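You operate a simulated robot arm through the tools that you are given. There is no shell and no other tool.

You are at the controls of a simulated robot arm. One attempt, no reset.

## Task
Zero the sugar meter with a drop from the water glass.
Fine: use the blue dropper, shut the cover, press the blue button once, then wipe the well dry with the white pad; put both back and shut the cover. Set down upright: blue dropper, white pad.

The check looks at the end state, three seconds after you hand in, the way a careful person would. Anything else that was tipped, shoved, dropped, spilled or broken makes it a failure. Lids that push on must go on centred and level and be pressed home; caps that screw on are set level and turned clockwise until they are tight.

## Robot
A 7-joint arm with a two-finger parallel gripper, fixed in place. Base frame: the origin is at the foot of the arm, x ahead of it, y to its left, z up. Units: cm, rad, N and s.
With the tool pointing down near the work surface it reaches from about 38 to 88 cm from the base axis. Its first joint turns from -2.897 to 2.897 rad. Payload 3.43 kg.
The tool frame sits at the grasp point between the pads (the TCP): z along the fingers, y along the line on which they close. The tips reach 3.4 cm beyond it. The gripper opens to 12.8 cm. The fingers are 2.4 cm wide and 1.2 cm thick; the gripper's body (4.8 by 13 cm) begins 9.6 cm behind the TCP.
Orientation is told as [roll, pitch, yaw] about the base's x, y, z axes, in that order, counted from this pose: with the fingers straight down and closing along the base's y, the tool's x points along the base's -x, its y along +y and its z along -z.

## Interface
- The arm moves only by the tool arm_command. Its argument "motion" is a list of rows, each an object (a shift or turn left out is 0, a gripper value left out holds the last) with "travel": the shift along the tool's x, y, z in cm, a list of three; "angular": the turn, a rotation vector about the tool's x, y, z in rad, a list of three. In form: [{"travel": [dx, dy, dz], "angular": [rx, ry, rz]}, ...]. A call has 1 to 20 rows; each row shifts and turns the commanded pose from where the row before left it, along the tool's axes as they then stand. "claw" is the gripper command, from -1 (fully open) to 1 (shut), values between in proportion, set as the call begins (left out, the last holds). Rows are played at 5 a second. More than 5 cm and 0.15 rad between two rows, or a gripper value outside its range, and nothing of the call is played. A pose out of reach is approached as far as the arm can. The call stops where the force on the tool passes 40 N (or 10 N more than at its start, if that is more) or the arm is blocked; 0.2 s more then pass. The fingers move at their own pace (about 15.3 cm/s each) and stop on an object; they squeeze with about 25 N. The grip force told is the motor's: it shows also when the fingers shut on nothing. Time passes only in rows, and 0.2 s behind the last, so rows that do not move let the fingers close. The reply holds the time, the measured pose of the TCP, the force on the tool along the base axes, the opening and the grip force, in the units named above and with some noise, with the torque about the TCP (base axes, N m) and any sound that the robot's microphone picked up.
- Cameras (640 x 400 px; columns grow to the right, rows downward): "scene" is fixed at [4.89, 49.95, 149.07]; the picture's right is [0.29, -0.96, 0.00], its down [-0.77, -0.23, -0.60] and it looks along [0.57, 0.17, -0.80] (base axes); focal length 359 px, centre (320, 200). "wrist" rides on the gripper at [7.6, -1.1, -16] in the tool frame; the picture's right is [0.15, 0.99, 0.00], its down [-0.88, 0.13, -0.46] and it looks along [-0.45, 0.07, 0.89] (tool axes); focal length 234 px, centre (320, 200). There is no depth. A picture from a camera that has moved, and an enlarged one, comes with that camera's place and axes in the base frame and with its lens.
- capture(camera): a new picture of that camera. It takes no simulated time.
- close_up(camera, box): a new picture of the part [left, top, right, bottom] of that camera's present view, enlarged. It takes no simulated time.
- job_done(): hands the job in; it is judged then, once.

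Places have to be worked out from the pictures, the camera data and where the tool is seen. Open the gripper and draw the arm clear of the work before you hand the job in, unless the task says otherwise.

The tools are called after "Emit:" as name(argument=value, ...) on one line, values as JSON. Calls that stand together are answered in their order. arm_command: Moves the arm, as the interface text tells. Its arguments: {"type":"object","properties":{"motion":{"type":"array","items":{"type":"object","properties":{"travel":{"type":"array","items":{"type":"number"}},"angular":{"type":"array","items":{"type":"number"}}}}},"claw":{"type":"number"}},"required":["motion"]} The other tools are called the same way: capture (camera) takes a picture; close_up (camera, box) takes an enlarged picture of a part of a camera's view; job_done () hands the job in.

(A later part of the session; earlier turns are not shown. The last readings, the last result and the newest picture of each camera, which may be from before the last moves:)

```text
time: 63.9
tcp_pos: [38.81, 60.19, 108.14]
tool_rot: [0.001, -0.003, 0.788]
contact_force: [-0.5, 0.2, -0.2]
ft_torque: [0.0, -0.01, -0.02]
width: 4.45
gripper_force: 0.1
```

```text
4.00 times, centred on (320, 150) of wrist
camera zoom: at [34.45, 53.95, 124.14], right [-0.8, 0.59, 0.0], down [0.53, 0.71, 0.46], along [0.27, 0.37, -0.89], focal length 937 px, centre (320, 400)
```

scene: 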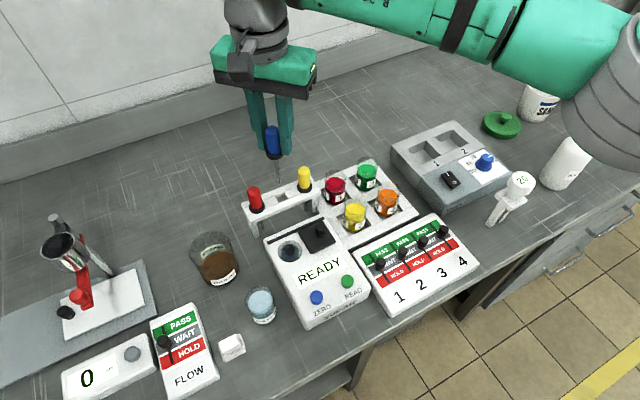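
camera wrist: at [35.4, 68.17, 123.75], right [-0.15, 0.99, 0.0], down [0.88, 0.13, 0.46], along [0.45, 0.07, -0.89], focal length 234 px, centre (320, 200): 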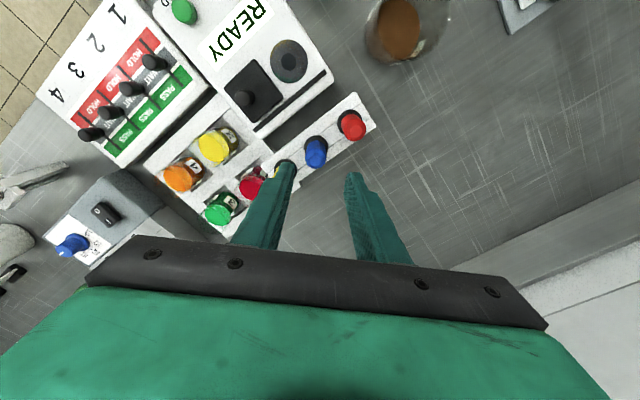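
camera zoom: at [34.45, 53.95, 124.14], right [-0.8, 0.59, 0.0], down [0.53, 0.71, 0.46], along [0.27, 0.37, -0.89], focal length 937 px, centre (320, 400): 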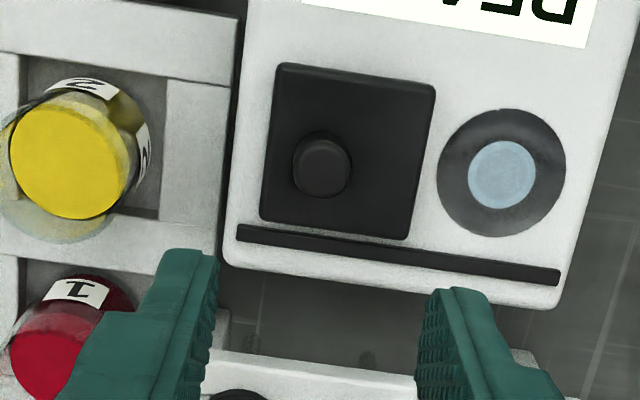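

The knob is centred along the closing axis and ~0.4 cm toward the front. I'll correct, descend to z≈95.7 and grip.

Emit:
arm_command(motion=[{"travel": [0.35, 0, 2.5]}, {"travel": [0, 0, 4]}, {"travel": [0, 0, 3.5]}, {"travel": [0, 0, 2.4]}, {}, {}])

Emit:
close_up(camera="wrist", box=[240, 100, 400, 200])

Emit:
close_up(camera="scene", box=[250, 190, 350, 260])

```text
time: 65.3
tcp_pos: [38.62, 60.09, 95.63]
tool_rot: [0.004, -0.004, 0.787]
contact_force: [0.9, 0.4, -1.1]
ft_torque: [0.02, 0.01, -0.02]
width: 4.47
gripper_force: 0.0
```

```text
4.00 times, centred on (320, 150) of wrist
camera zoom: at [34.23, 53.82, 111.69], right [-0.8, 0.59, 0.0], down [0.53, 0.71, 0.46], along [0.27, 0.37, -0.89], focal length 937 px, centre (320, 400)
```

zoom: 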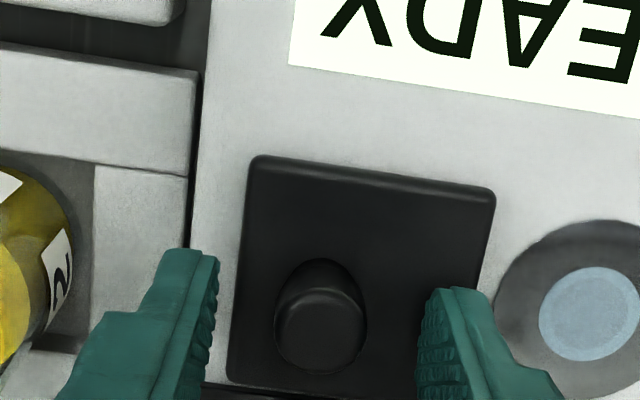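

```text
5.71 times, centred on (300, 225) of scene
camera zoom: at [4.89, 49.95, 149.07], right [0.29, -0.96, 0.0], down [-0.77, -0.23, -0.6], along [0.57, 0.17, -0.8], focal length 2053 px, centre (434, 57)
```

zoom: 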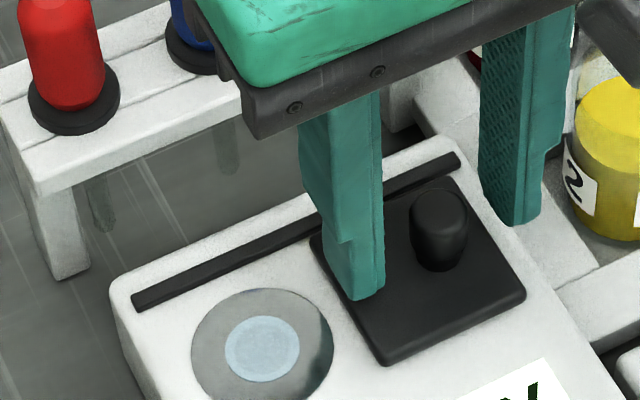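

Straddled well. Gripping the knob and sliding the cover back along +tool y.

Emit:
arm_command(motion=[{}, {}, {}], claw=1)

Emit:
arm_command(motion=[{"travel": [0, 0.5, 0]}, {"travel": [0, 0.6, 0]}, {"travel": [0, 0.6, 0]}, {"travel": [0, 0.6, 0]}, {"travel": [0, 0.6, 0]}, {"travel": [0, 0.6, 0]}, {"travel": [0, 0.6, 0]}, {"travel": [0, 0.6, 0]}, {"travel": [0, 0.4, 0]}, {}])

Emit:
close_up(camera="scene", box=[250, 190, 350, 260])

```text
time: 66.1
tcp_pos: [38.54, 60.17, 95.68]
tool_rot: [0.0, -0.003, 0.788]
contact_force: [-0.1, -0.4, -1.2]
ft_torque: [-0.02, -0.14, 0.01]
width: 1.7
gripper_force: 45.4
```

```text
time: 68.3
tcp_pos: [35.0, 63.7, 95.67]
tool_rot: [0.002, -0.001, 0.788]
contact_force: [8.2, 6.8, -20.9]
ft_torque: [0.02, -0.2, 0.01]
width: 1.71
gripper_force: 44.9
```

```text
5.71 times, centred on (300, 225) of scene
camera zoom: at [4.89, 49.95, 149.07], right [0.29, -0.96, 0.0], down [-0.77, -0.23, -0.6], along [0.57, 0.17, -0.8], focal length 2053 px, centre (434, 57)
```

zoom: 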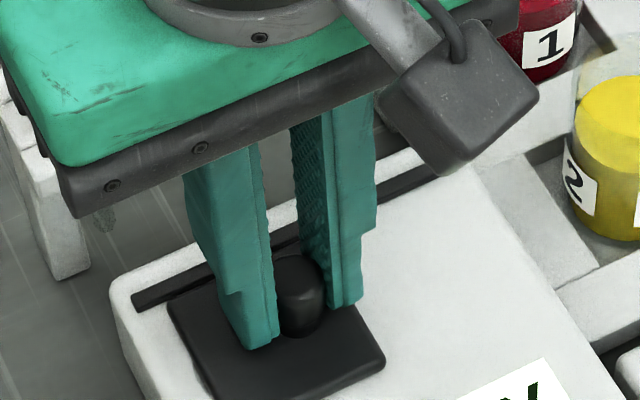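

Nearly shut; I'll push the remaining ~0.4 cm until it meets the stop.

Emit:
arm_command(motion=[{"travel": [0, 0.2, 0]}, {"travel": [0, 0.2, 0]}, {}])

Emit:
close_up(camera="scene", box=[250, 190, 350, 260])

```text
time: 69.1
tcp_pos: [34.7, 63.99, 95.7]
tool_rot: [0.0, -0.002, 0.787]
contact_force: [5.9, 6.5, -18.2]
ft_torque: [0.21, -0.37, 0.0]
width: 1.72
gripper_force: 45.0
```

```text
5.71 times, centred on (300, 225) of scene
camera zoom: at [4.89, 49.95, 149.07], right [0.29, -0.96, 0.0], down [-0.77, -0.23, -0.6], along [0.57, 0.17, -0.8], focal length 2053 px, centre (434, 57)
```

zoom: 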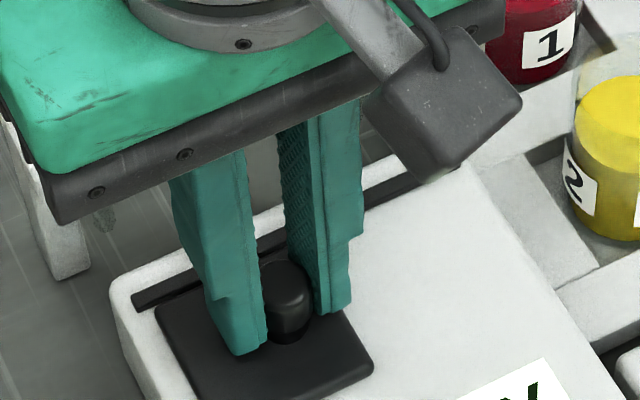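

The cover's corner matches its original shut position. I'll release and rise.

Emit:
arm_command(motion=[{}, {}], claw=0.4)

Emit:
arm_command(motion=[{"travel": [0, 0, -2]}, {"travel": [0, 0, -4]}, {"travel": [0, 0, -4]}, {}])

Emit:
close_up(camera="scene", box=[240, 190, 380, 330])

Emit:
close_up(camera="wrist", box=[240, 20, 400, 180])

```text
time: 69.7
tcp_pos: [34.82, 63.94, 95.82]
tool_rot: [0.003, -0.004, 0.788]
contact_force: [-0.6, -0.4, -0.2]
ft_torque: [0.01, -0.02, 0.0]
width: 3.83
gripper_force: 0.1
```

```text
time: 70.7
tcp_pos: [34.58, 63.76, 106.11]
tool_rot: [0.003, -0.003, 0.787]
contact_force: [0.1, 0.1, -0.2]
ft_torque: [-0.01, 0.01, -0.02]
width: 3.83
gripper_force: 0.0
```

```text
2.86 times, centred on (310, 260) of scene
camera zoom: at [4.89, 49.95, 149.07], right [0.29, -0.96, 0.0], down [-0.77, -0.23, -0.6], along [0.57, 0.17, -0.8], focal length 1026 px, centre (349, 29)
```

zoom: 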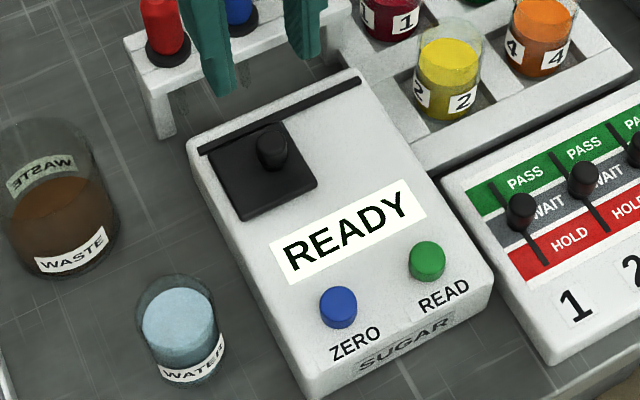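

```text
2.50 times, centred on (320, 100) of wrist
camera zoom: at [30.12, 57.49, 122.06], right [-0.8, 0.59, 0.0], down [0.53, 0.71, 0.46], along [0.27, 0.37, -0.89], focal length 585 px, centre (320, 450)
```

zoom: 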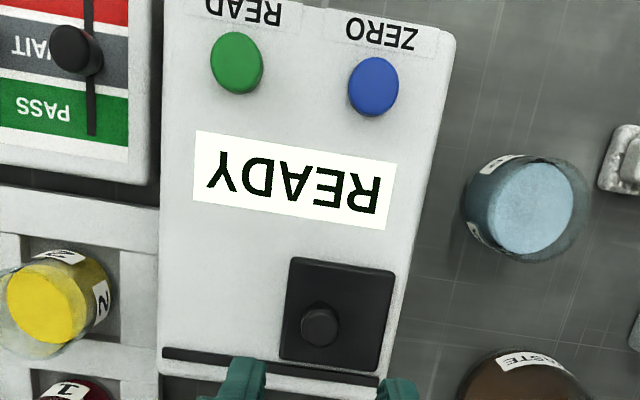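

The cover is shut. ZERO is at about (26.65, 56.7, 91.5). I'll close the fingers and move above it.

Emit:
arm_command(motion=[{"travel": [3.55, 0.21, 0]}, {"travel": [3.55, 0.21, 0]}, {"travel": [3.55, 0.21, 0]}, {"travel": [0, 0, 3]}, {}, {}], claw=1)

Emit:
capture(camera="wrist")

Emit:
close_up(camera="scene", box=[260, 200, 360, 330])

```text
time: 72.1
tcp_pos: [26.68, 56.72, 102.82]
tool_rot: [0.003, -0.003, 0.786]
contact_force: [0.8, 0.9, 0.3]
ft_torque: [-0.01, -0.02, -0.01]
width: 0.0
gripper_force: 24.7
```

```text
taken
camera wrist: at [22.11, 50.53, 118.85], right [-0.8, 0.59, 0.0], down [0.53, 0.71, 0.46], along [0.27, 0.37, -0.89], focal length 234 px, centre (320, 200)
```

wrist: 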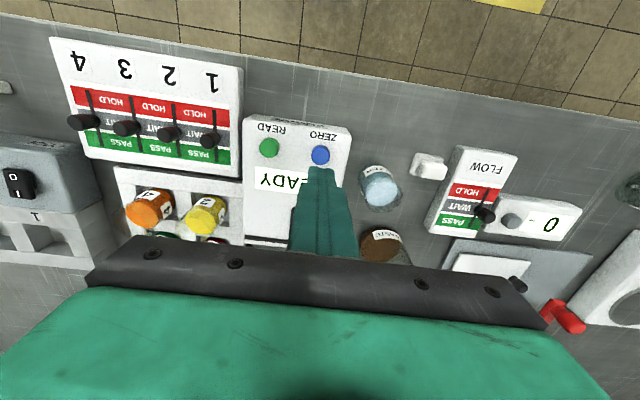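

```text
3.08 times, centred on (310, 265) of scene
camera zoom: at [4.89, 49.95, 149.07], right [0.29, -0.96, 0.0], down [-0.77, -0.23, -0.6], along [0.57, 0.17, -0.8], focal length 1105 px, centre (351, 0)
```

zoom: 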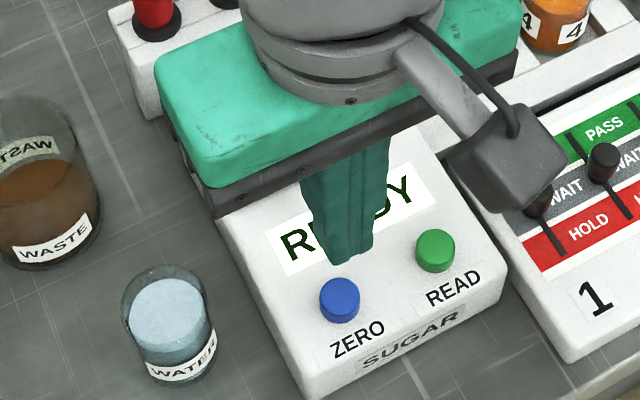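

The tool is directly above ZERO. I'll descend to just above it, then press in small steps.

Emit:
arm_command(motion=[{"travel": [0, 0, 2.5]}, {"travel": [0, 0, 2.5]}, {"travel": [0, 0, 1.0]}, {}])

Emit:
close_up(camera="scene", box=[280, 250, 350, 320])

```text
time: 73.1
tcp_pos: [26.75, 56.79, 96.85]
tool_rot: [0.002, -0.004, 0.788]
contact_force: [0.6, -0.3, -0.6]
ft_torque: [-0.02, 0.02, -0.03]
width: 0.01
gripper_force: 24.9
```

```text
5.71 times, centred on (315, 285) of scene
camera zoom: at [4.89, 49.95, 149.07], right [0.29, -0.96, 0.0], down [-0.77, -0.23, -0.6], along [0.57, 0.17, -0.8], focal length 2053 px, centre (349, -286)
```

zoom: 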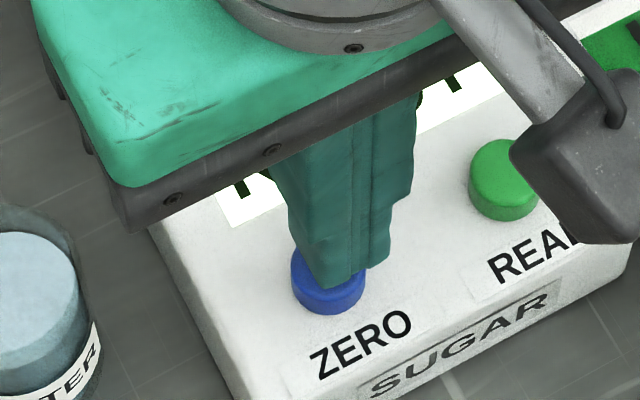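

Emit:
arm_command(motion=[{"travel": [0, 0, 0.3]}, {"travel": [0, 0, 0.3]}, {"travel": [0, 0, 0.3]}, {}])

Emit:
close_up(camera="scene", box=[280, 250, 350, 320])

```text
time: 74.1
tcp_pos: [26.81, 56.76, 95.94]
tool_rot: [0.004, -0.003, 0.787]
contact_force: [-0.3, -0.2, 0.1]
ft_torque: [0.0, 0.01, -0.01]
width: 0.02
gripper_force: 25.1
```

```text
5.71 times, centred on (315, 285) of scene
camera zoom: at [4.89, 49.95, 149.07], right [0.29, -0.96, 0.0], down [-0.77, -0.23, -0.6], along [0.57, 0.17, -0.8], focal length 2053 px, centre (349, -286)
```

zoom: 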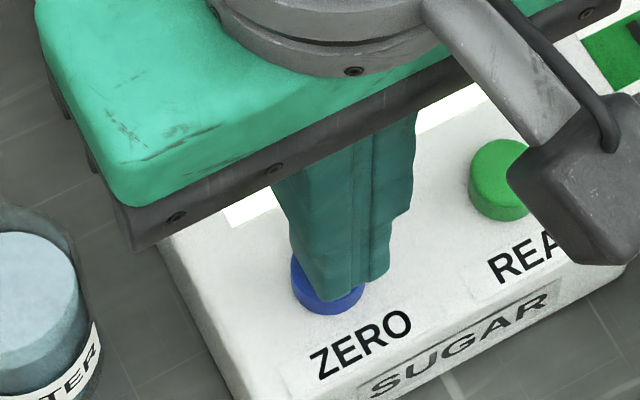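

Emit:
arm_command(motion=[{"travel": [0, 0.2, 0.2]}, {"travel": [0, 0, 0.2]}, {}])

Emit:
arm_command(motion=[{"travel": [0, 0, 0.2]}, {}])

```text
time: 74.9
tcp_pos: [26.68, 56.87, 95.46]
tool_rot: [0.004, -0.003, 0.788]
contact_force: [1.2, 0.0, 3.0]
ft_torque: [-0.05, -0.04, 0.02]
width: 0.02
gripper_force: 24.2
heard: click
```

```text
time: 75.5
tcp_pos: [26.7, 56.85, 95.28]
tool_rot: [0.004, -0.003, 0.787]
contact_force: [2.4, -1.1, 7.8]
ft_torque: [-0.08, -0.04, 0.01]
width: 0.03
gripper_force: 24.6
```

A click was heard, so the button was pressed once. I'll rise and check the display.

Emit:
arm_command(motion=[{"travel": [0, 0, -1.5]}, {"travel": [0, 0, -4]}, {"travel": [0, 0, -4]}, {"travel": [0, 0, -3]}, {}])

Emit:
close_up(camera="scene", box=[200, 190, 380, 340])

Emit:
close_up(camera="wrist", box=[220, 60, 480, 240])

```text
time: 76.7
tcp_pos: [26.64, 56.84, 107.76]
tool_rot: [0.004, -0.003, 0.787]
contact_force: [-0.3, 0.0, 0.0]
ft_torque: [0.02, -0.01, 0.04]
width: 0.0
gripper_force: 25.4
```

```text
2.67 times, centred on (290, 265) of scene
camera zoom: at [4.89, 49.95, 149.07], right [0.29, -0.96, 0.0], down [-0.77, -0.23, -0.6], along [0.57, 0.17, -0.8], focal length 958 px, centre (400, 27)
```

zoom: 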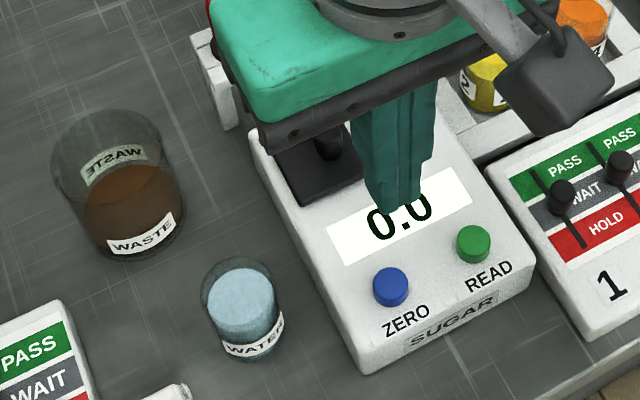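

```text
2.22 times, centred on (350, 150) of wrist
camera zoom: at [22.19, 50.58, 123.87], right [-0.8, 0.59, 0.0], down [0.53, 0.71, 0.46], along [0.27, 0.37, -0.89], focal length 520 px, centre (253, 311)
```

zoom: 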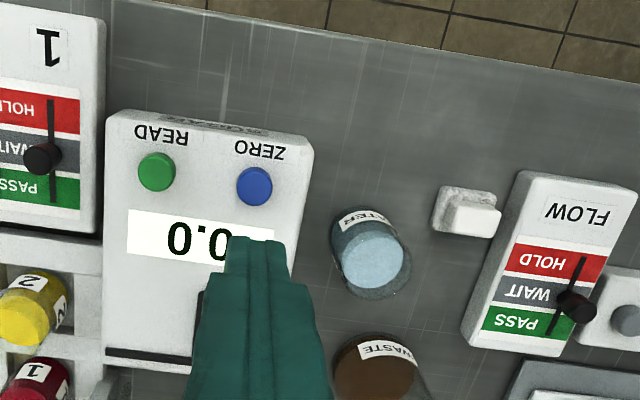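

Display shows 0.0, so zeroing worked. Now I'll reopen the cover: go back above the knob at (34.85, 63.95).

Emit:
arm_command(motion=[{"travel": [-3.6, -0.27, 0]}, {"travel": [-3.6, -0.27, 0]}, {"travel": [-3.6, -0.27, 0]}, {"travel": [0, 0, 2.5]}, {}, {}], claw=0.3)

Emit:
close_up(camera="wrist", box=[240, 100, 400, 200])

```text
time: 78.1
tcp_pos: [35.06, 63.69, 105.31]
tool_rot: [0.001, -0.003, 0.787]
contact_force: [-0.3, 0.3, -0.3]
ft_torque: [-0.01, 0.01, 0.02]
width: 4.49
gripper_force: 0.1
```

```text
4.00 times, centred on (320, 150) of wrist
camera zoom: at [30.55, 57.49, 121.29], right [-0.8, 0.59, 0.0], down [0.53, 0.71, 0.46], along [0.27, 0.37, -0.89], focal length 937 px, centre (320, 400)
```

zoom: 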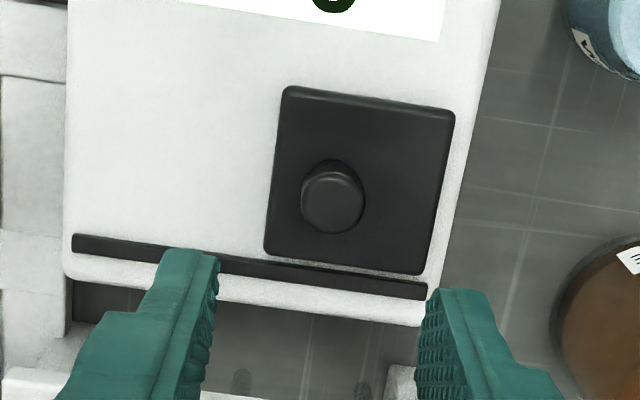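

Emit:
arm_command(motion=[{"travel": [0.25, 0.36, 2]}, {"travel": [0, 0, 3.5]}, {"travel": [0, 0, 2.5]}, {"travel": [0, 0, 1.6]}, {}, {}])

Emit:
close_up(camera="wrist", box=[240, 100, 400, 200])

```text
time: 79.5
tcp_pos: [34.18, 63.91, 95.55]
tool_rot: [0.003, -0.004, 0.787]
contact_force: [0.2, 0.0, 0.1]
ft_torque: [-0.01, 0.01, 0.0]
width: 4.46
gripper_force: 0.1
```

```text
4.00 times, centred on (320, 150) of wrist
camera zoom: at [29.9, 57.68, 111.65], right [-0.8, 0.59, 0.0], down [0.53, 0.71, 0.46], along [0.27, 0.37, -0.89], focal length 937 px, centre (320, 400)
```

zoom: 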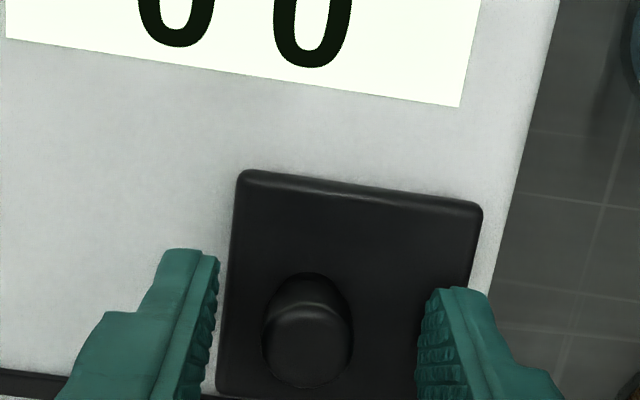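

Emit:
arm_command(motion=[{"travel": [-0.3, -0.25, 0]}, {}, {}])

Emit:
arm_command(motion=[{}, {}, {}], claw=1)

Emit:
arm_command(motion=[{"travel": [0, -0.5, 0]}, {"travel": [0, -0.6, 0]}, {"travel": [0, -0.6, 0]}, {"travel": [0, -0.6, 0]}, {"travel": [0, -0.6, 0]}, {"travel": [0, -0.6, 0]}, {"travel": [0, -0.6, 0]}, {"travel": [0, -0.6, 0]}, {"travel": [0, -0.6, 0]}, {}])

Emit:
close_up(camera="scene", box=[250, 190, 350, 260])

```text
time: 80.3
tcp_pos: [34.66, 63.95, 95.57]
tool_rot: [0.003, -0.003, 0.789]
contact_force: [0.2, -0.4, -0.5]
ft_torque: [-0.02, 0.03, -0.01]
width: 4.47
gripper_force: 0.1
```

```text
time: 81.1
tcp_pos: [34.75, 64.01, 95.68]
tool_rot: [0.002, -0.004, 0.787]
contact_force: [0.1, -0.5, 1.1]
ft_torque: [-0.09, -0.1, 0.02]
width: 1.75
gripper_force: 45.2
```

```text
time: 83.3
tcp_pos: [38.47, 60.24, 95.7]
tool_rot: [0.003, -0.001, 0.787]
contact_force: [-12.4, -12.1, 5.3]
ft_torque: [0.0, -0.17, -0.01]
width: 1.73
gripper_force: 44.6
```

```text
5.71 times, centred on (300, 225) of scene
camera zoom: at [4.89, 49.95, 149.07], right [0.29, -0.96, 0.0], down [-0.77, -0.23, -0.6], along [0.57, 0.17, -0.8], focal length 2053 px, centre (434, 57)
```

zoom: 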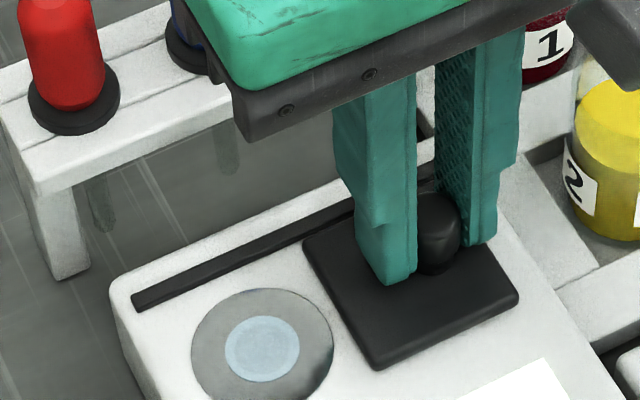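

Well exposed with the drop. I'll nudge it the last 0.2 cm open, release and rise.

Emit:
arm_command(motion=[{"travel": [0, -0.2, 0]}, {}])

Emit:
arm_command(motion=[{}, {}], claw=0.4)

Emit:
arm_command(motion=[{"travel": [0, 0, -2]}, {"travel": [0, 0, -4]}, {"travel": [0, 0, -4]}, {"travel": [0, 0, -3]}, {}, {}])

Emit:
close_up(camera="wrist", box=[240, 60, 400, 200])

```text
time: 83.9
tcp_pos: [38.59, 60.11, 95.76]
tool_rot: [0.003, -0.001, 0.787]
contact_force: [-11.9, -12.7, -2.0]
ft_torque: [-0.32, 0.16, -0.03]
width: 1.75
gripper_force: 45.0
```

```text
time: 84.5
tcp_pos: [38.66, 60.16, 95.68]
tool_rot: [0.003, -0.003, 0.786]
contact_force: [-0.1, -0.4, 0.2]
ft_torque: [0.0, 0.0, 0.0]
width: 3.81
gripper_force: 0.0
```

```text
time: 85.9
tcp_pos: [38.66, 60.1, 108.85]
tool_rot: [0.002, -0.004, 0.786]
contact_force: [1.1, -0.4, 0.7]
ft_torque: [0.02, 0.01, -0.01]
width: 3.81
gripper_force: 0.0
```

```text
2.86 times, centred on (320, 130) of wrist
camera zoom: at [34.26, 53.99, 124.77], right [-0.8, 0.59, 0.0], down [0.53, 0.71, 0.46], along [0.27, 0.37, -0.89], focal length 669 px, centre (320, 400)
```

zoom: 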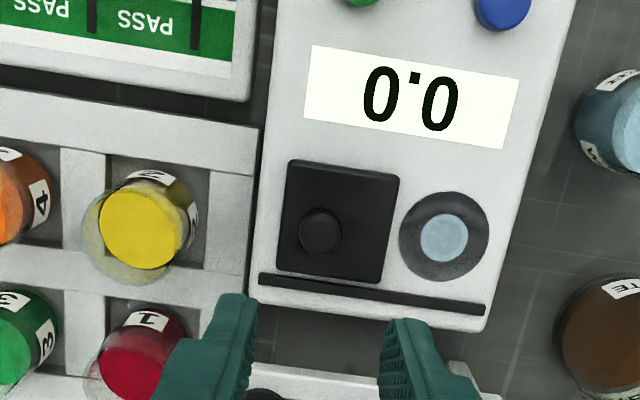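

Now the pad. I'll travel at safe height to above it, rotate back to yaw 0 first, and look.

Emit:
arm_command(motion=[{"travel": [1.64, 3.68, 0]}, {"travel": [1.64, 3.68, 0]}, {"travel": [1.64, 3.68, 0]}, {"travel": [1.64, 3.68, 0]}, {"travel": [1.64, 3.68, 0]}, {"travel": [1.64, 3.68, 0]}, {"angular": [0, 0, 0.131]}, {"angular": [0, 0, 0.131]}, {"angular": [0, 0, 0.131]}, {"angular": [0, 0, 0.131]}, {"angular": [0, 0, 0.131]}, {"angular": [0, 0, 0.131]}, {}, {}], claw=0.2)

Emit:
capture(camera="wrist")

Emit:
close_up(camera="wrist", box=[240, 80, 400, 200])

```text
time: 88.9
tcp_pos: [16.16, 68.81, 108.72]
tool_rot: [0.003, -0.002, 0.0]
contact_force: [0.6, -0.5, 0.3]
ft_torque: [0.04, 0.0, 0.01]
width: 5.11
gripper_force: 0.0
```

```text
taken
camera wrist: at [8.66, 67.57, 124.76], right [-0.15, 0.99, 0.0], down [0.88, 0.13, 0.46], along [0.45, 0.07, -0.89], focal length 234 px, centre (320, 200)
```

wrist: 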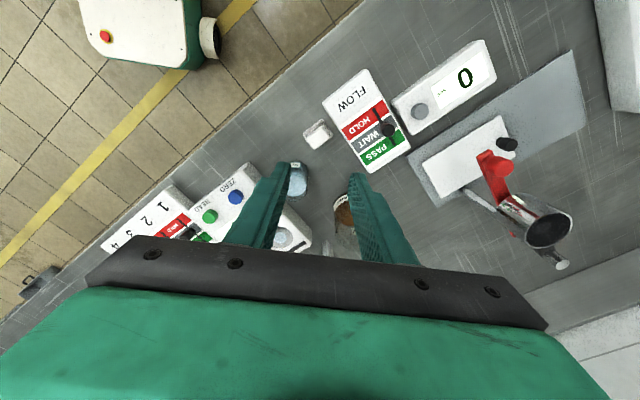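

```text
3.33 times, centred on (320, 140) of wrist
camera zoom: at [8.66, 67.57, 124.76], right [-0.15, 0.99, 0.0], down [0.88, 0.13, 0.46], along [0.45, 0.07, -0.89], focal length 781 px, centre (320, 400)
```

zoom: 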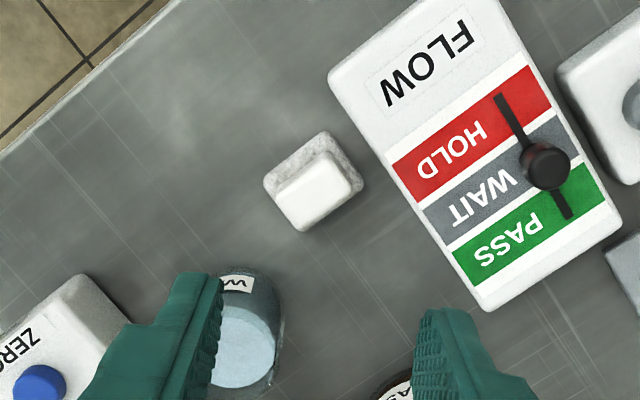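

Pad is below. I'll turn a further -45° so the fingers close across the pad's narrow side, checking the wrist can do it.

Emit:
arm_command(motion=[{"angular": [0, 0, 0.131]}, {"angular": [0, 0, 0.131]}, {"angular": [0, 0, 0.131]}, {"angular": [0, 0, 0.131]}, {"angular": [0, 0, 0.131]}, {"angular": [0, 0, 0.131]}, {}, {}, {}])

Emit:
capture(camera="wrist")

Emit:
close_up(camera="wrist", box=[240, 80, 400, 200])

```text
time: 90.9
tcp_pos: [16.15, 68.89, 108.63]
tool_rot: [0.003, 0.002, -0.788]
contact_force: [-0.4, 0.3, -0.6]
ft_torque: [-0.03, 0.03, -0.03]
width: 5.13
gripper_force: 0.0
```

```text
taken
camera wrist: at [10.09, 73.26, 124.76], right [0.6, 0.8, 0.0], down [0.71, -0.53, 0.45], along [0.37, -0.27, -0.89], focal length 234 px, centre (320, 200)
```

wrist: 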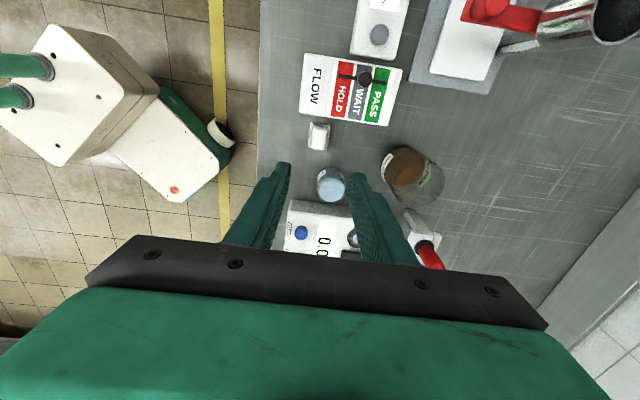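

```text
3.33 times, centred on (320, 140) of wrist
camera zoom: at [10.09, 73.26, 124.76], right [0.6, 0.8, 0.0], down [0.71, -0.53, 0.45], along [0.37, -0.27, -0.89], focal length 781 px, centre (320, 400)
```

zoom: 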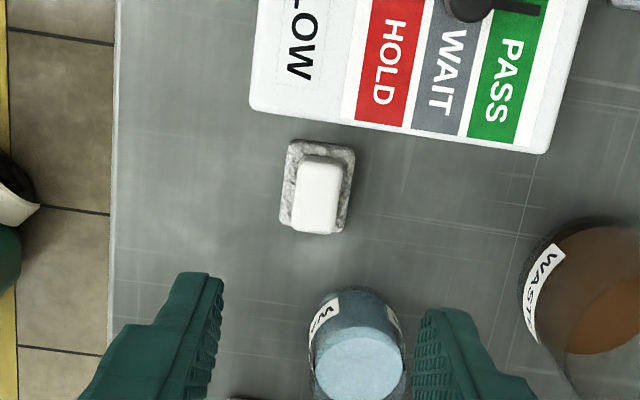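

Yaw -45° works and the tool is directly above the pad (≈16.25, 68.6, top ≈89). I'll descend part way and check.

Emit:
arm_command(motion=[{"travel": [0, 0, 4]}, {"travel": [0, 0, 4]}, {"travel": [0, 0, 3.2]}, {}, {}])

Emit:
close_up(camera="wrist", box=[240, 90, 400, 210])

Emit:
close_up(camera="scene", box=[180, 280, 280, 370])

```text
time: 92.1
tcp_pos: [16.11, 68.81, 97.56]
tool_rot: [0.004, 0.002, -0.786]
contact_force: [0.2, 0.4, 0.1]
ft_torque: [-0.02, -0.02, 0.0]
width: 5.1
gripper_force: 0.1
```

```text
3.33 times, centred on (320, 150) of wrist
camera zoom: at [10.06, 73.26, 113.6], right [0.6, 0.8, 0.0], down [0.71, -0.53, 0.45], along [0.37, -0.27, -0.89], focal length 781 px, centre (320, 367)
```

zoom: 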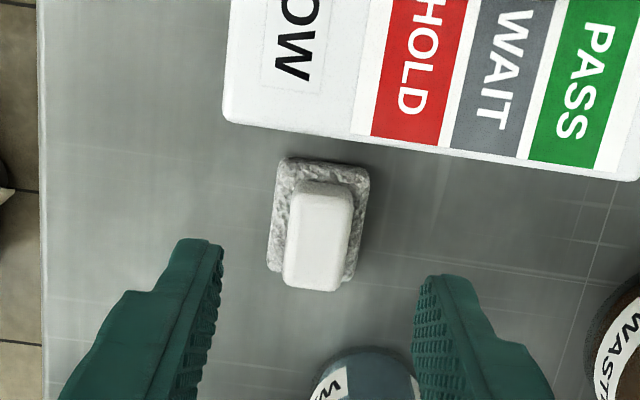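

```text
4.44 times, centred on (230, 325) of scene
camera zoom: at [4.89, 49.95, 149.07], right [0.29, -0.96, 0.0], down [-0.77, -0.23, -0.6], along [0.57, 0.17, -0.8], focal length 1596 px, centre (720, -356)
```

zoom: 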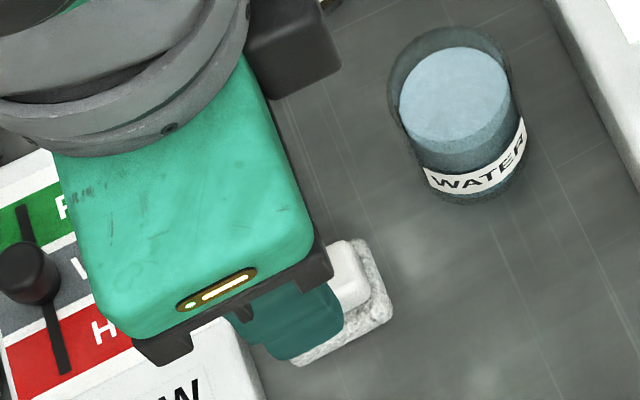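

Aligned across; the handle centre is ~0.35 cm toward tool -x. I'll correct and descend to grip height.

Emit:
arm_command(motion=[{"travel": [-0.35, 0, 1.5]}, {"travel": [0, 0, 2]}, {"travel": [0, 0, 1.7]}, {"travel": [0, 0, 0.8]}, {}, {}])

Emit:
close_up(camera="wrist", box=[240, 100, 400, 220])

Emit:
close_up(camera="scene", box=[200, 310, 270, 370])

```text
time: 93.5
tcp_pos: [16.45, 68.6, 91.52]
tool_rot: [0.003, 0.003, -0.785]
contact_force: [0.5, 0.5, 0.1]
ft_torque: [0.01, 0.04, 0.01]
width: 5.12
gripper_force: 0.1
```

```text
3.33 times, centred on (320, 160) of wrist
camera zoom: at [10.34, 73.04, 107.56], right [0.6, 0.8, 0.0], down [0.71, -0.53, 0.45], along [0.37, -0.27, -0.89], focal length 781 px, centre (320, 333)
```

zoom: 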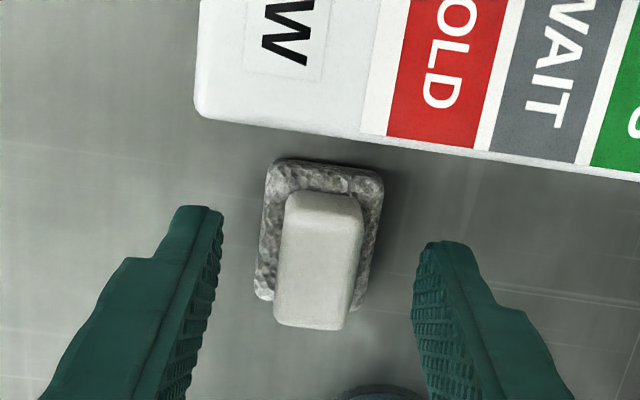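

```text
6.67 times, centred on (235, 340) of scene
camera zoom: at [4.89, 49.95, 149.07], right [0.29, -0.96, 0.0], down [-0.77, -0.23, -0.6], along [0.57, 0.17, -0.8], focal length 2395 px, centre (887, -733)
```

zoom: 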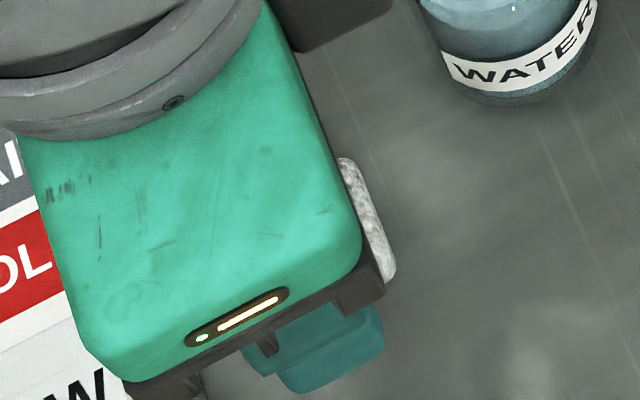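

Emit:
arm_command(motion=[{"travel": [0, 0, 0.4]}, {}, {}])

Emit:
arm_command(motion=[{}, {}, {}], claw=1)

Emit:
close_up(camera="wrist", box=[240, 100, 400, 220])

```text
time: 94.3
tcp_pos: [16.4, 68.63, 91.09]
tool_rot: [0.004, 0.003, -0.785]
contact_force: [-0.2, 0.0, 0.0]
ft_torque: [-0.02, -0.04, 0.0]
width: 5.12
gripper_force: 0.1
```

```text
time: 95.1
tcp_pos: [16.37, 68.5, 91.08]
tool_rot: [0.003, 0.004, -0.786]
contact_force: [0.4, -0.4, -0.6]
ft_torque: [-0.02, 0.01, 0.01]
width: 1.86
gripper_force: 25.3
```

```text
3.33 times, centred on (320, 160) of wrist
camera zoom: at [10.35, 73.05, 107.17], right [0.6, 0.8, 0.0], down [0.71, -0.53, 0.45], along [0.37, -0.27, -0.89], focal length 781 px, centre (320, 333)
```

zoom: 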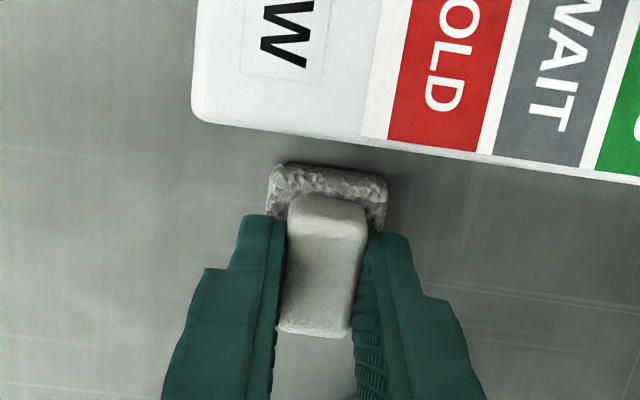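

Handle gripped (1.86 cm). I'll lift and verify the whole pad comes along.

Emit:
arm_command(motion=[{"travel": [0, 0, -0.5]}, {"travel": [0, 0, -1.5]}, {"travel": [0, 0, -3]}, {"travel": [0, 0, -4]}, {"travel": [0, 0, -4]}, {"travel": [0, 0, -2]}, {}, {}])

Emit:
close_up(camera="wrist", box=[240, 80, 400, 220])

Emit:
close_up(camera="scene", box=[180, 240, 300, 370])

```text
time: 96.9
tcp_pos: [16.43, 68.4, 106.11]
tool_rot: [0.005, 0.003, -0.784]
contact_force: [0.2, -0.2, 0.0]
ft_torque: [0.0, 0.01, -0.01]
width: 1.84
gripper_force: 25.1
```

```text
2.86 times, centred on (320, 150) of wrist
camera zoom: at [10.32, 72.91, 122.22], right [0.6, 0.8, 0.0], down [0.71, -0.53, 0.45], along [0.37, -0.27, -0.89], focal length 669 px, centre (320, 343)
```

zoom: 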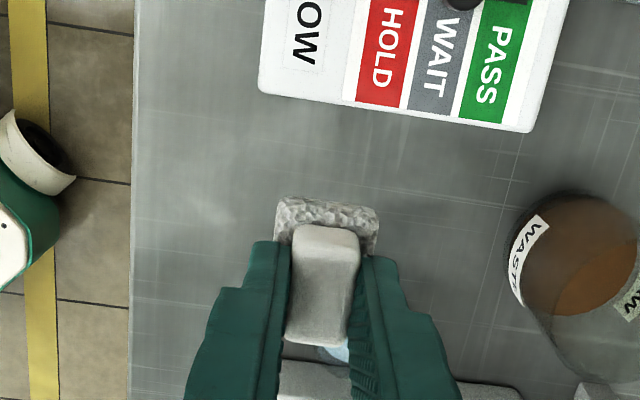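

```text
3.08 times, centred on (240, 305) of scene
camera zoom: at [4.89, 49.95, 149.07], right [0.29, -0.96, 0.0], down [-0.77, -0.23, -0.6], along [0.57, 0.17, -0.8], focal length 1105 px, centre (566, -123)
```

zoom: 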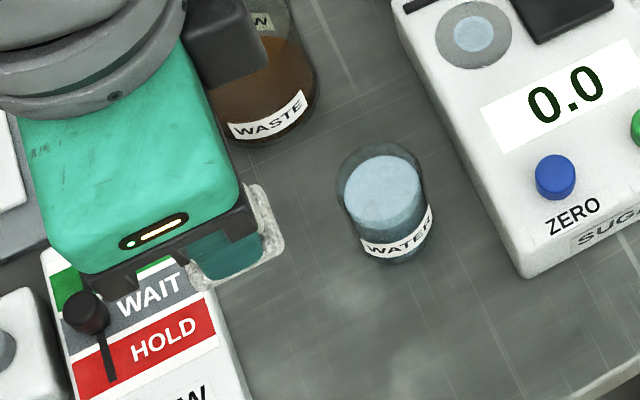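

The pad is held level. I'll carry it to above the well at (34.2, 64.25).

Emit:
arm_command(motion=[{"travel": [-2.59, 1.61, 0]}, {"travel": [-2.59, 1.61, 0]}, {"travel": [-2.59, 1.61, 0]}, {"travel": [-2.59, 1.61, 0]}, {"travel": [-2.59, 1.61, 0]}, {"travel": [-2.57, 1.6, 0]}, {}, {}])

Emit:
close_up(camera="wrist", box=[240, 80, 400, 220])

Emit:
close_up(camera="scene", box=[230, 150, 350, 270])

```text
time: 98.7
tcp_pos: [34.17, 64.68, 106.24]
tool_rot: [0.004, 0.003, -0.785]
contact_force: [0.3, -0.4, -0.2]
ft_torque: [-0.01, 0.02, -0.02]
width: 1.88
gripper_force: 24.9
```

```text
2.86 times, centred on (320, 150) of wrist
camera zoom: at [28.15, 69.07, 122.3], right [0.6, 0.8, 0.0], down [0.71, -0.53, 0.45], along [0.37, -0.27, -0.89], focal length 669 px, centre (320, 343)
```

zoom: 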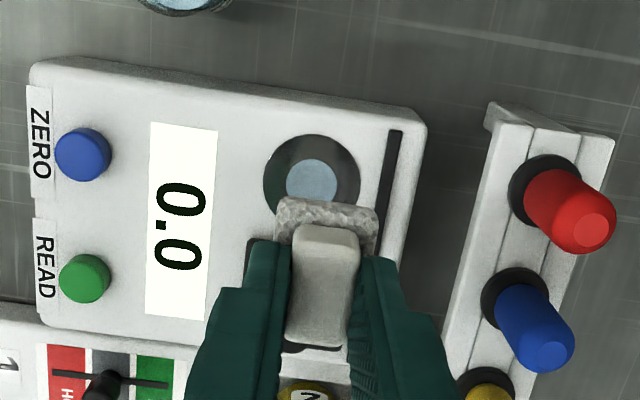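

```text
3.33 times, centred on (290, 210) of scene
camera zoom: at [4.89, 49.95, 149.07], right [0.29, -0.96, 0.0], down [-0.77, -0.23, -0.6], along [0.57, 0.17, -0.8], focal length 1197 px, centre (420, 167)
```

zoom: 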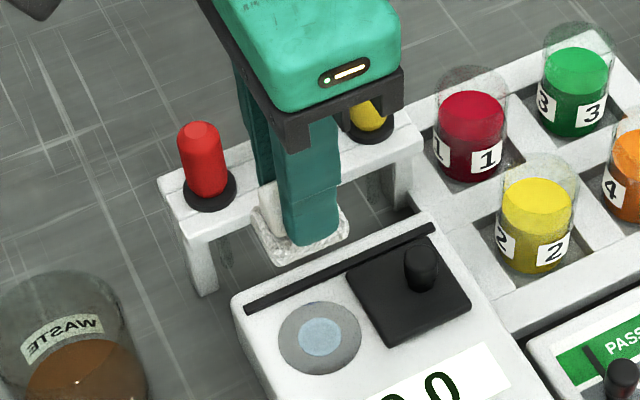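

Pad centre coincides with the TCP; the well is ~0.45 cm to -y. I'll correct and lower to just above the surface.

Emit:
arm_command(motion=[{"travel": [-0.32, -0.32, 2]}, {"travel": [0, 0, 3]}, {"travel": [0, 0, 2]}, {"travel": [0, 0, 1]}, {}, {}])

Emit:
close_up(camera="wrist", box=[240, 80, 400, 220])

Emit:
close_up(camera="scene", box=[250, 180, 340, 260])

```text
time: 100.1
tcp_pos: [34.19, 64.15, 98.08]
tool_rot: [0.002, 0.003, -0.786]
contact_force: [-0.4, 0.0, -0.1]
ft_torque: [-0.01, 0.01, 0.0]
width: 1.84
gripper_force: 25.1
```

```text
2.86 times, centred on (320, 150) of wrist
camera zoom: at [28.12, 68.59, 114.11], right [0.6, 0.8, 0.0], down [0.71, -0.53, 0.45], along [0.37, -0.27, -0.89], focal length 669 px, centre (320, 343)
```

zoom: 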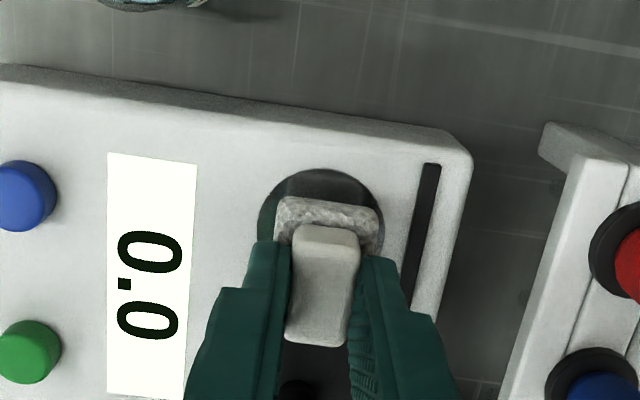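

```text
5.00 times, centred on (295, 220) of scene
camera zoom: at [4.89, 49.95, 149.07], right [0.29, -0.96, 0.0], down [-0.77, -0.23, -0.6], along [0.57, 0.17, -0.8], focal length 1796 px, centre (445, 100)
```

zoom: 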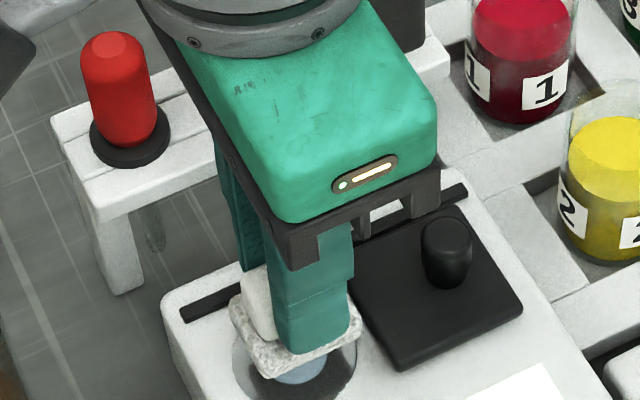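

Emit:
arm_command(motion=[{"travel": [0, 0, 0.5]}, {"travel": [0, 0, 0.5]}, {"travel": [0, 0, 0.4]}, {}])

Emit:
close_up(camera="scene", box=[265, 200, 335, 260])

```text
time: 101.1
tcp_pos: [34.1, 63.98, 96.61]
tool_rot: [0.002, 0.003, -0.786]
contact_force: [0.2, -0.5, -1.0]
ft_torque: [0.03, 0.01, -0.03]
width: 1.87
gripper_force: 24.9
```

```text
6.67 times, centred on (300, 230) of scene
camera zoom: at [4.89, 49.95, 149.07], right [0.29, -0.96, 0.0], down [-0.77, -0.23, -0.6], along [0.57, 0.17, -0.8], focal length 2395 px, centre (453, 0)
```

zoom: 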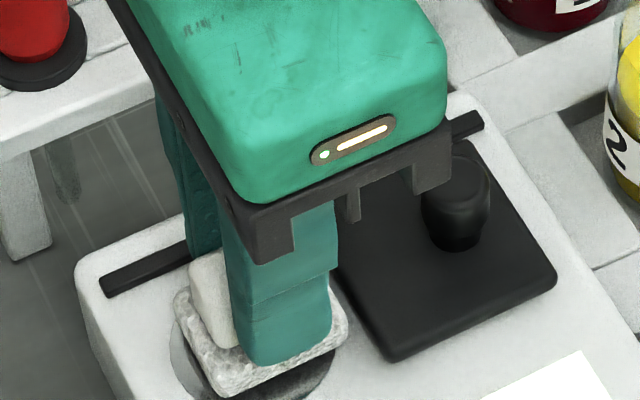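

Emit:
arm_command(motion=[{"travel": [0, 0, 0.25]}, {"travel": [0, 0, 0.25]}, {}])

Emit:
arm_command(motion=[{"travel": [0, 0, 0.2]}, {}])

```text
time: 101.9
tcp_pos: [34.17, 64.08, 96.19]
tool_rot: [0.005, 0.003, -0.784]
contact_force: [-0.5, -1.8, 5.3]
ft_torque: [-0.04, 0.06, 0.01]
width: 1.86
gripper_force: 25.0
```

```text
time: 102.5
tcp_pos: [34.17, 64.06, 96.15]
tool_rot: [0.007, 0.004, -0.787]
contact_force: [1.2, -3.2, 27.9]
ft_torque: [-0.02, 0.02, 0.04]
width: 1.84
gripper_force: 25.1
```

Contact made (28 N – a bit much). I'll ease off slightly and wipe with small strokes around the well.

Emit:
arm_command(motion=[{"travel": [0, 0, -0.1]}, {}])

Emit:
arm_command(motion=[{"travel": [0, 0.3, 0]}, {"travel": [0, 0.3, 0]}, {"travel": [0, -0.3, 0]}, {"travel": [0, -0.3, 0]}, {"travel": [0, -0.3, 0]}, {"travel": [0, -0.3, 0]}, {"travel": [0, 0.3, 0]}, {"travel": [0, 0.3, 0]}, {"travel": [0.3, 0, 0]}, {"travel": [0.3, 0, 0]}, {"travel": [-0.3, 0, 0]}, {"travel": [-0.3, 0, 0]}, {}])

```text
time: 103.1
tcp_pos: [34.09, 63.95, 96.09]
tool_rot: [0.005, 0.004, -0.785]
contact_force: [1.3, 3.3, 26.5]
ft_torque: [0.25, 0.03, -0.01]
width: 1.87
gripper_force: 24.9
```

```text
time: 105.9
tcp_pos: [34.1, 64.08, 96.03]
tool_rot: [0.002, 0.003, -0.784]
contact_force: [-3.2, 3.0, 7.5]
ft_torque: [0.16, 0.16, -0.02]
width: 1.87
gripper_force: 24.6
```

Emit:
arm_command(motion=[{"travel": [0.2, 0.3, 0.03]}, {"travel": [0.2, 0.2, 0]}, {"travel": [0, -0.4, 0]}, {"travel": [0, -0.4, 0]}, {"travel": [-0.2, 0, 0]}, {"travel": [-0.2, 0.3, 0]}, {"travel": [0, 0.3, 0]}, {"travel": [0, -0.3, 0]}, {}])

Emit:
arm_command(motion=[{"travel": [0, 0, -1]}, {"travel": [0, 0, -3]}, {"travel": [0, 0, -4]}, {"travel": [3, -1.87, -2]}, {"travel": [3, -1.87, 0]}, {}])

Emit:
close_up(camera="scene", box=[250, 200, 340, 270])

Emit:
close_up(camera="scene", box=[276, 232, 306, 262])

```text
time: 107.9
tcp_pos: [34.01, 63.99, 95.95]
tool_rot: [0.007, 0.003, -0.787]
contact_force: [1.4, 7.4, 15.8]
ft_torque: [0.48, 0.01, -0.03]
width: 1.85
gripper_force: 25.0
```

```text
time: 109.3
tcp_pos: [27.25, 65.66, 106.26]
tool_rot: [0.004, 0.002, -0.786]
contact_force: [-0.1, -0.2, 0.2]
ft_torque: [-0.01, -0.01, 0.02]
width: 1.85
gripper_force: 24.7
```

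```text
5.71 times, centred on (295, 235) of scene
camera zoom: at [4.89, 49.95, 149.07], right [0.29, -0.96, 0.0], down [-0.77, -0.23, -0.6], along [0.57, 0.17, -0.8], focal length 2053 px, centre (463, 0)
```

zoom: 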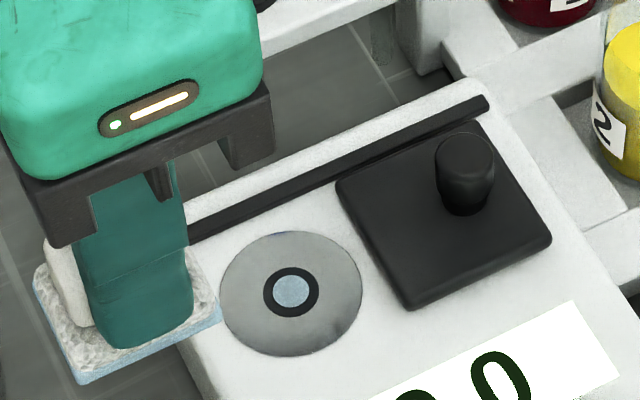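

```text
13.33 times, centred on (291, 247) of scene
camera zoom: at [4.89, 49.95, 149.07], right [0.29, -0.96, 0.0], down [-0.77, -0.23, -0.6], along [0.57, 0.17, -0.8], focal length 4789 px, centre (707, -427)
```

zoom: 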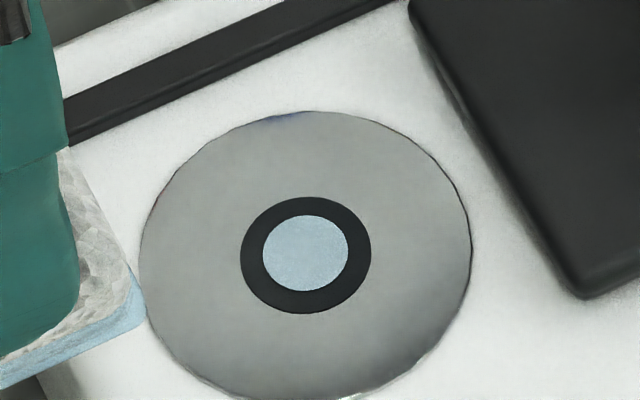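

The drop has shrunk and the pad took up water; more wiping is needed. Going back for another round.

Emit:
arm_command(motion=[{"travel": [-3, 1.88, 0]}, {"travel": [-2.98, 1.88, 1]}, {"travel": [0, 0, 4]}, {"travel": [0, 0, 3]}, {"travel": [0, 0, 1.6]}, {}, {}])

Emit:
arm_command(motion=[{"travel": [0, 0, 0.3]}, {"travel": [0, 0, 0.2]}, {}])

```text
time: 110.9
tcp_pos: [34.12, 64.11, 96.54]
tool_rot: [0.003, 0.001, -0.785]
contact_force: [0.5, 0.0, 0.0]
ft_torque: [-0.01, 0.04, -0.01]
width: 1.86
gripper_force: 25.7
```

```text
time: 111.7
tcp_pos: [34.18, 64.08, 96.11]
tool_rot: [0.003, 0.003, -0.784]
contact_force: [0.5, -1.6, 6.9]
ft_torque: [-0.02, 0.04, 0.03]
width: 1.85
gripper_force: 25.3
```

Light contact (7 N). I'll make more strokes, with a touch more pressure.

Emit:
arm_command(motion=[{"travel": [0, 0.3, 0.05]}, {"travel": [0, 0.3, 0]}, {"travel": [0, -0.3, 0]}, {"travel": [0, -0.3, 0]}, {"travel": [0, -0.3, 0]}, {"travel": [0, -0.3, 0]}, {"travel": [0, 0.3, 0]}, {"travel": [0, 0.3, 0]}, {"travel": [0, 0.3, 0]}, {"travel": [0, 0.3, 0]}, {"travel": [0, -0.3, 0]}, {"travel": [0, -0.3, 0]}, {"travel": [0, -0.3, 0]}, {"travel": [0, -0.3, 0]}, {"travel": [0, 0.3, 0]}, {"travel": [0, 0.3, 0]}, {}])

Emit:
arm_command(motion=[{"travel": [0.3, 0, 0]}, {"travel": [0.3, 0, 0]}, {"travel": [-0.3, 0, 0]}, {"travel": [-0.3, 0, 0]}, {"travel": [0.3, 0, 0]}, {"travel": [0.3, 0, 0]}, {"travel": [-0.3, 0, 0]}, {"travel": [-0.3, 0, 0]}, {"travel": [0, 0.3, 0]}, {"travel": [0, 0.3, 0]}, {"travel": [0, -0.3, 0]}, {"travel": [0, -0.3, 0]}, {"travel": [0, -0.3, 0]}, {"travel": [0, -0.3, 0]}, {"travel": [0, 0.3, 0]}, {"travel": [0, 0.3, 0]}, {}])

```text
time: 115.3
tcp_pos: [33.94, 64.07, 95.91]
tool_rot: [0.002, 0.003, -0.784]
contact_force: [-6.7, -6.6, 18.6]
ft_torque: [-0.3, 0.34, 0.04]
width: 1.84
gripper_force: 25.0
```

```text
time: 118.9
tcp_pos: [34.2, 63.97, 95.87]
tool_rot: [0.005, 0.002, -0.786]
contact_force: [0.1, -0.3, 0.2]
ft_torque: [0.01, 0.0, 0.04]
width: 1.88
gripper_force: 25.3
```

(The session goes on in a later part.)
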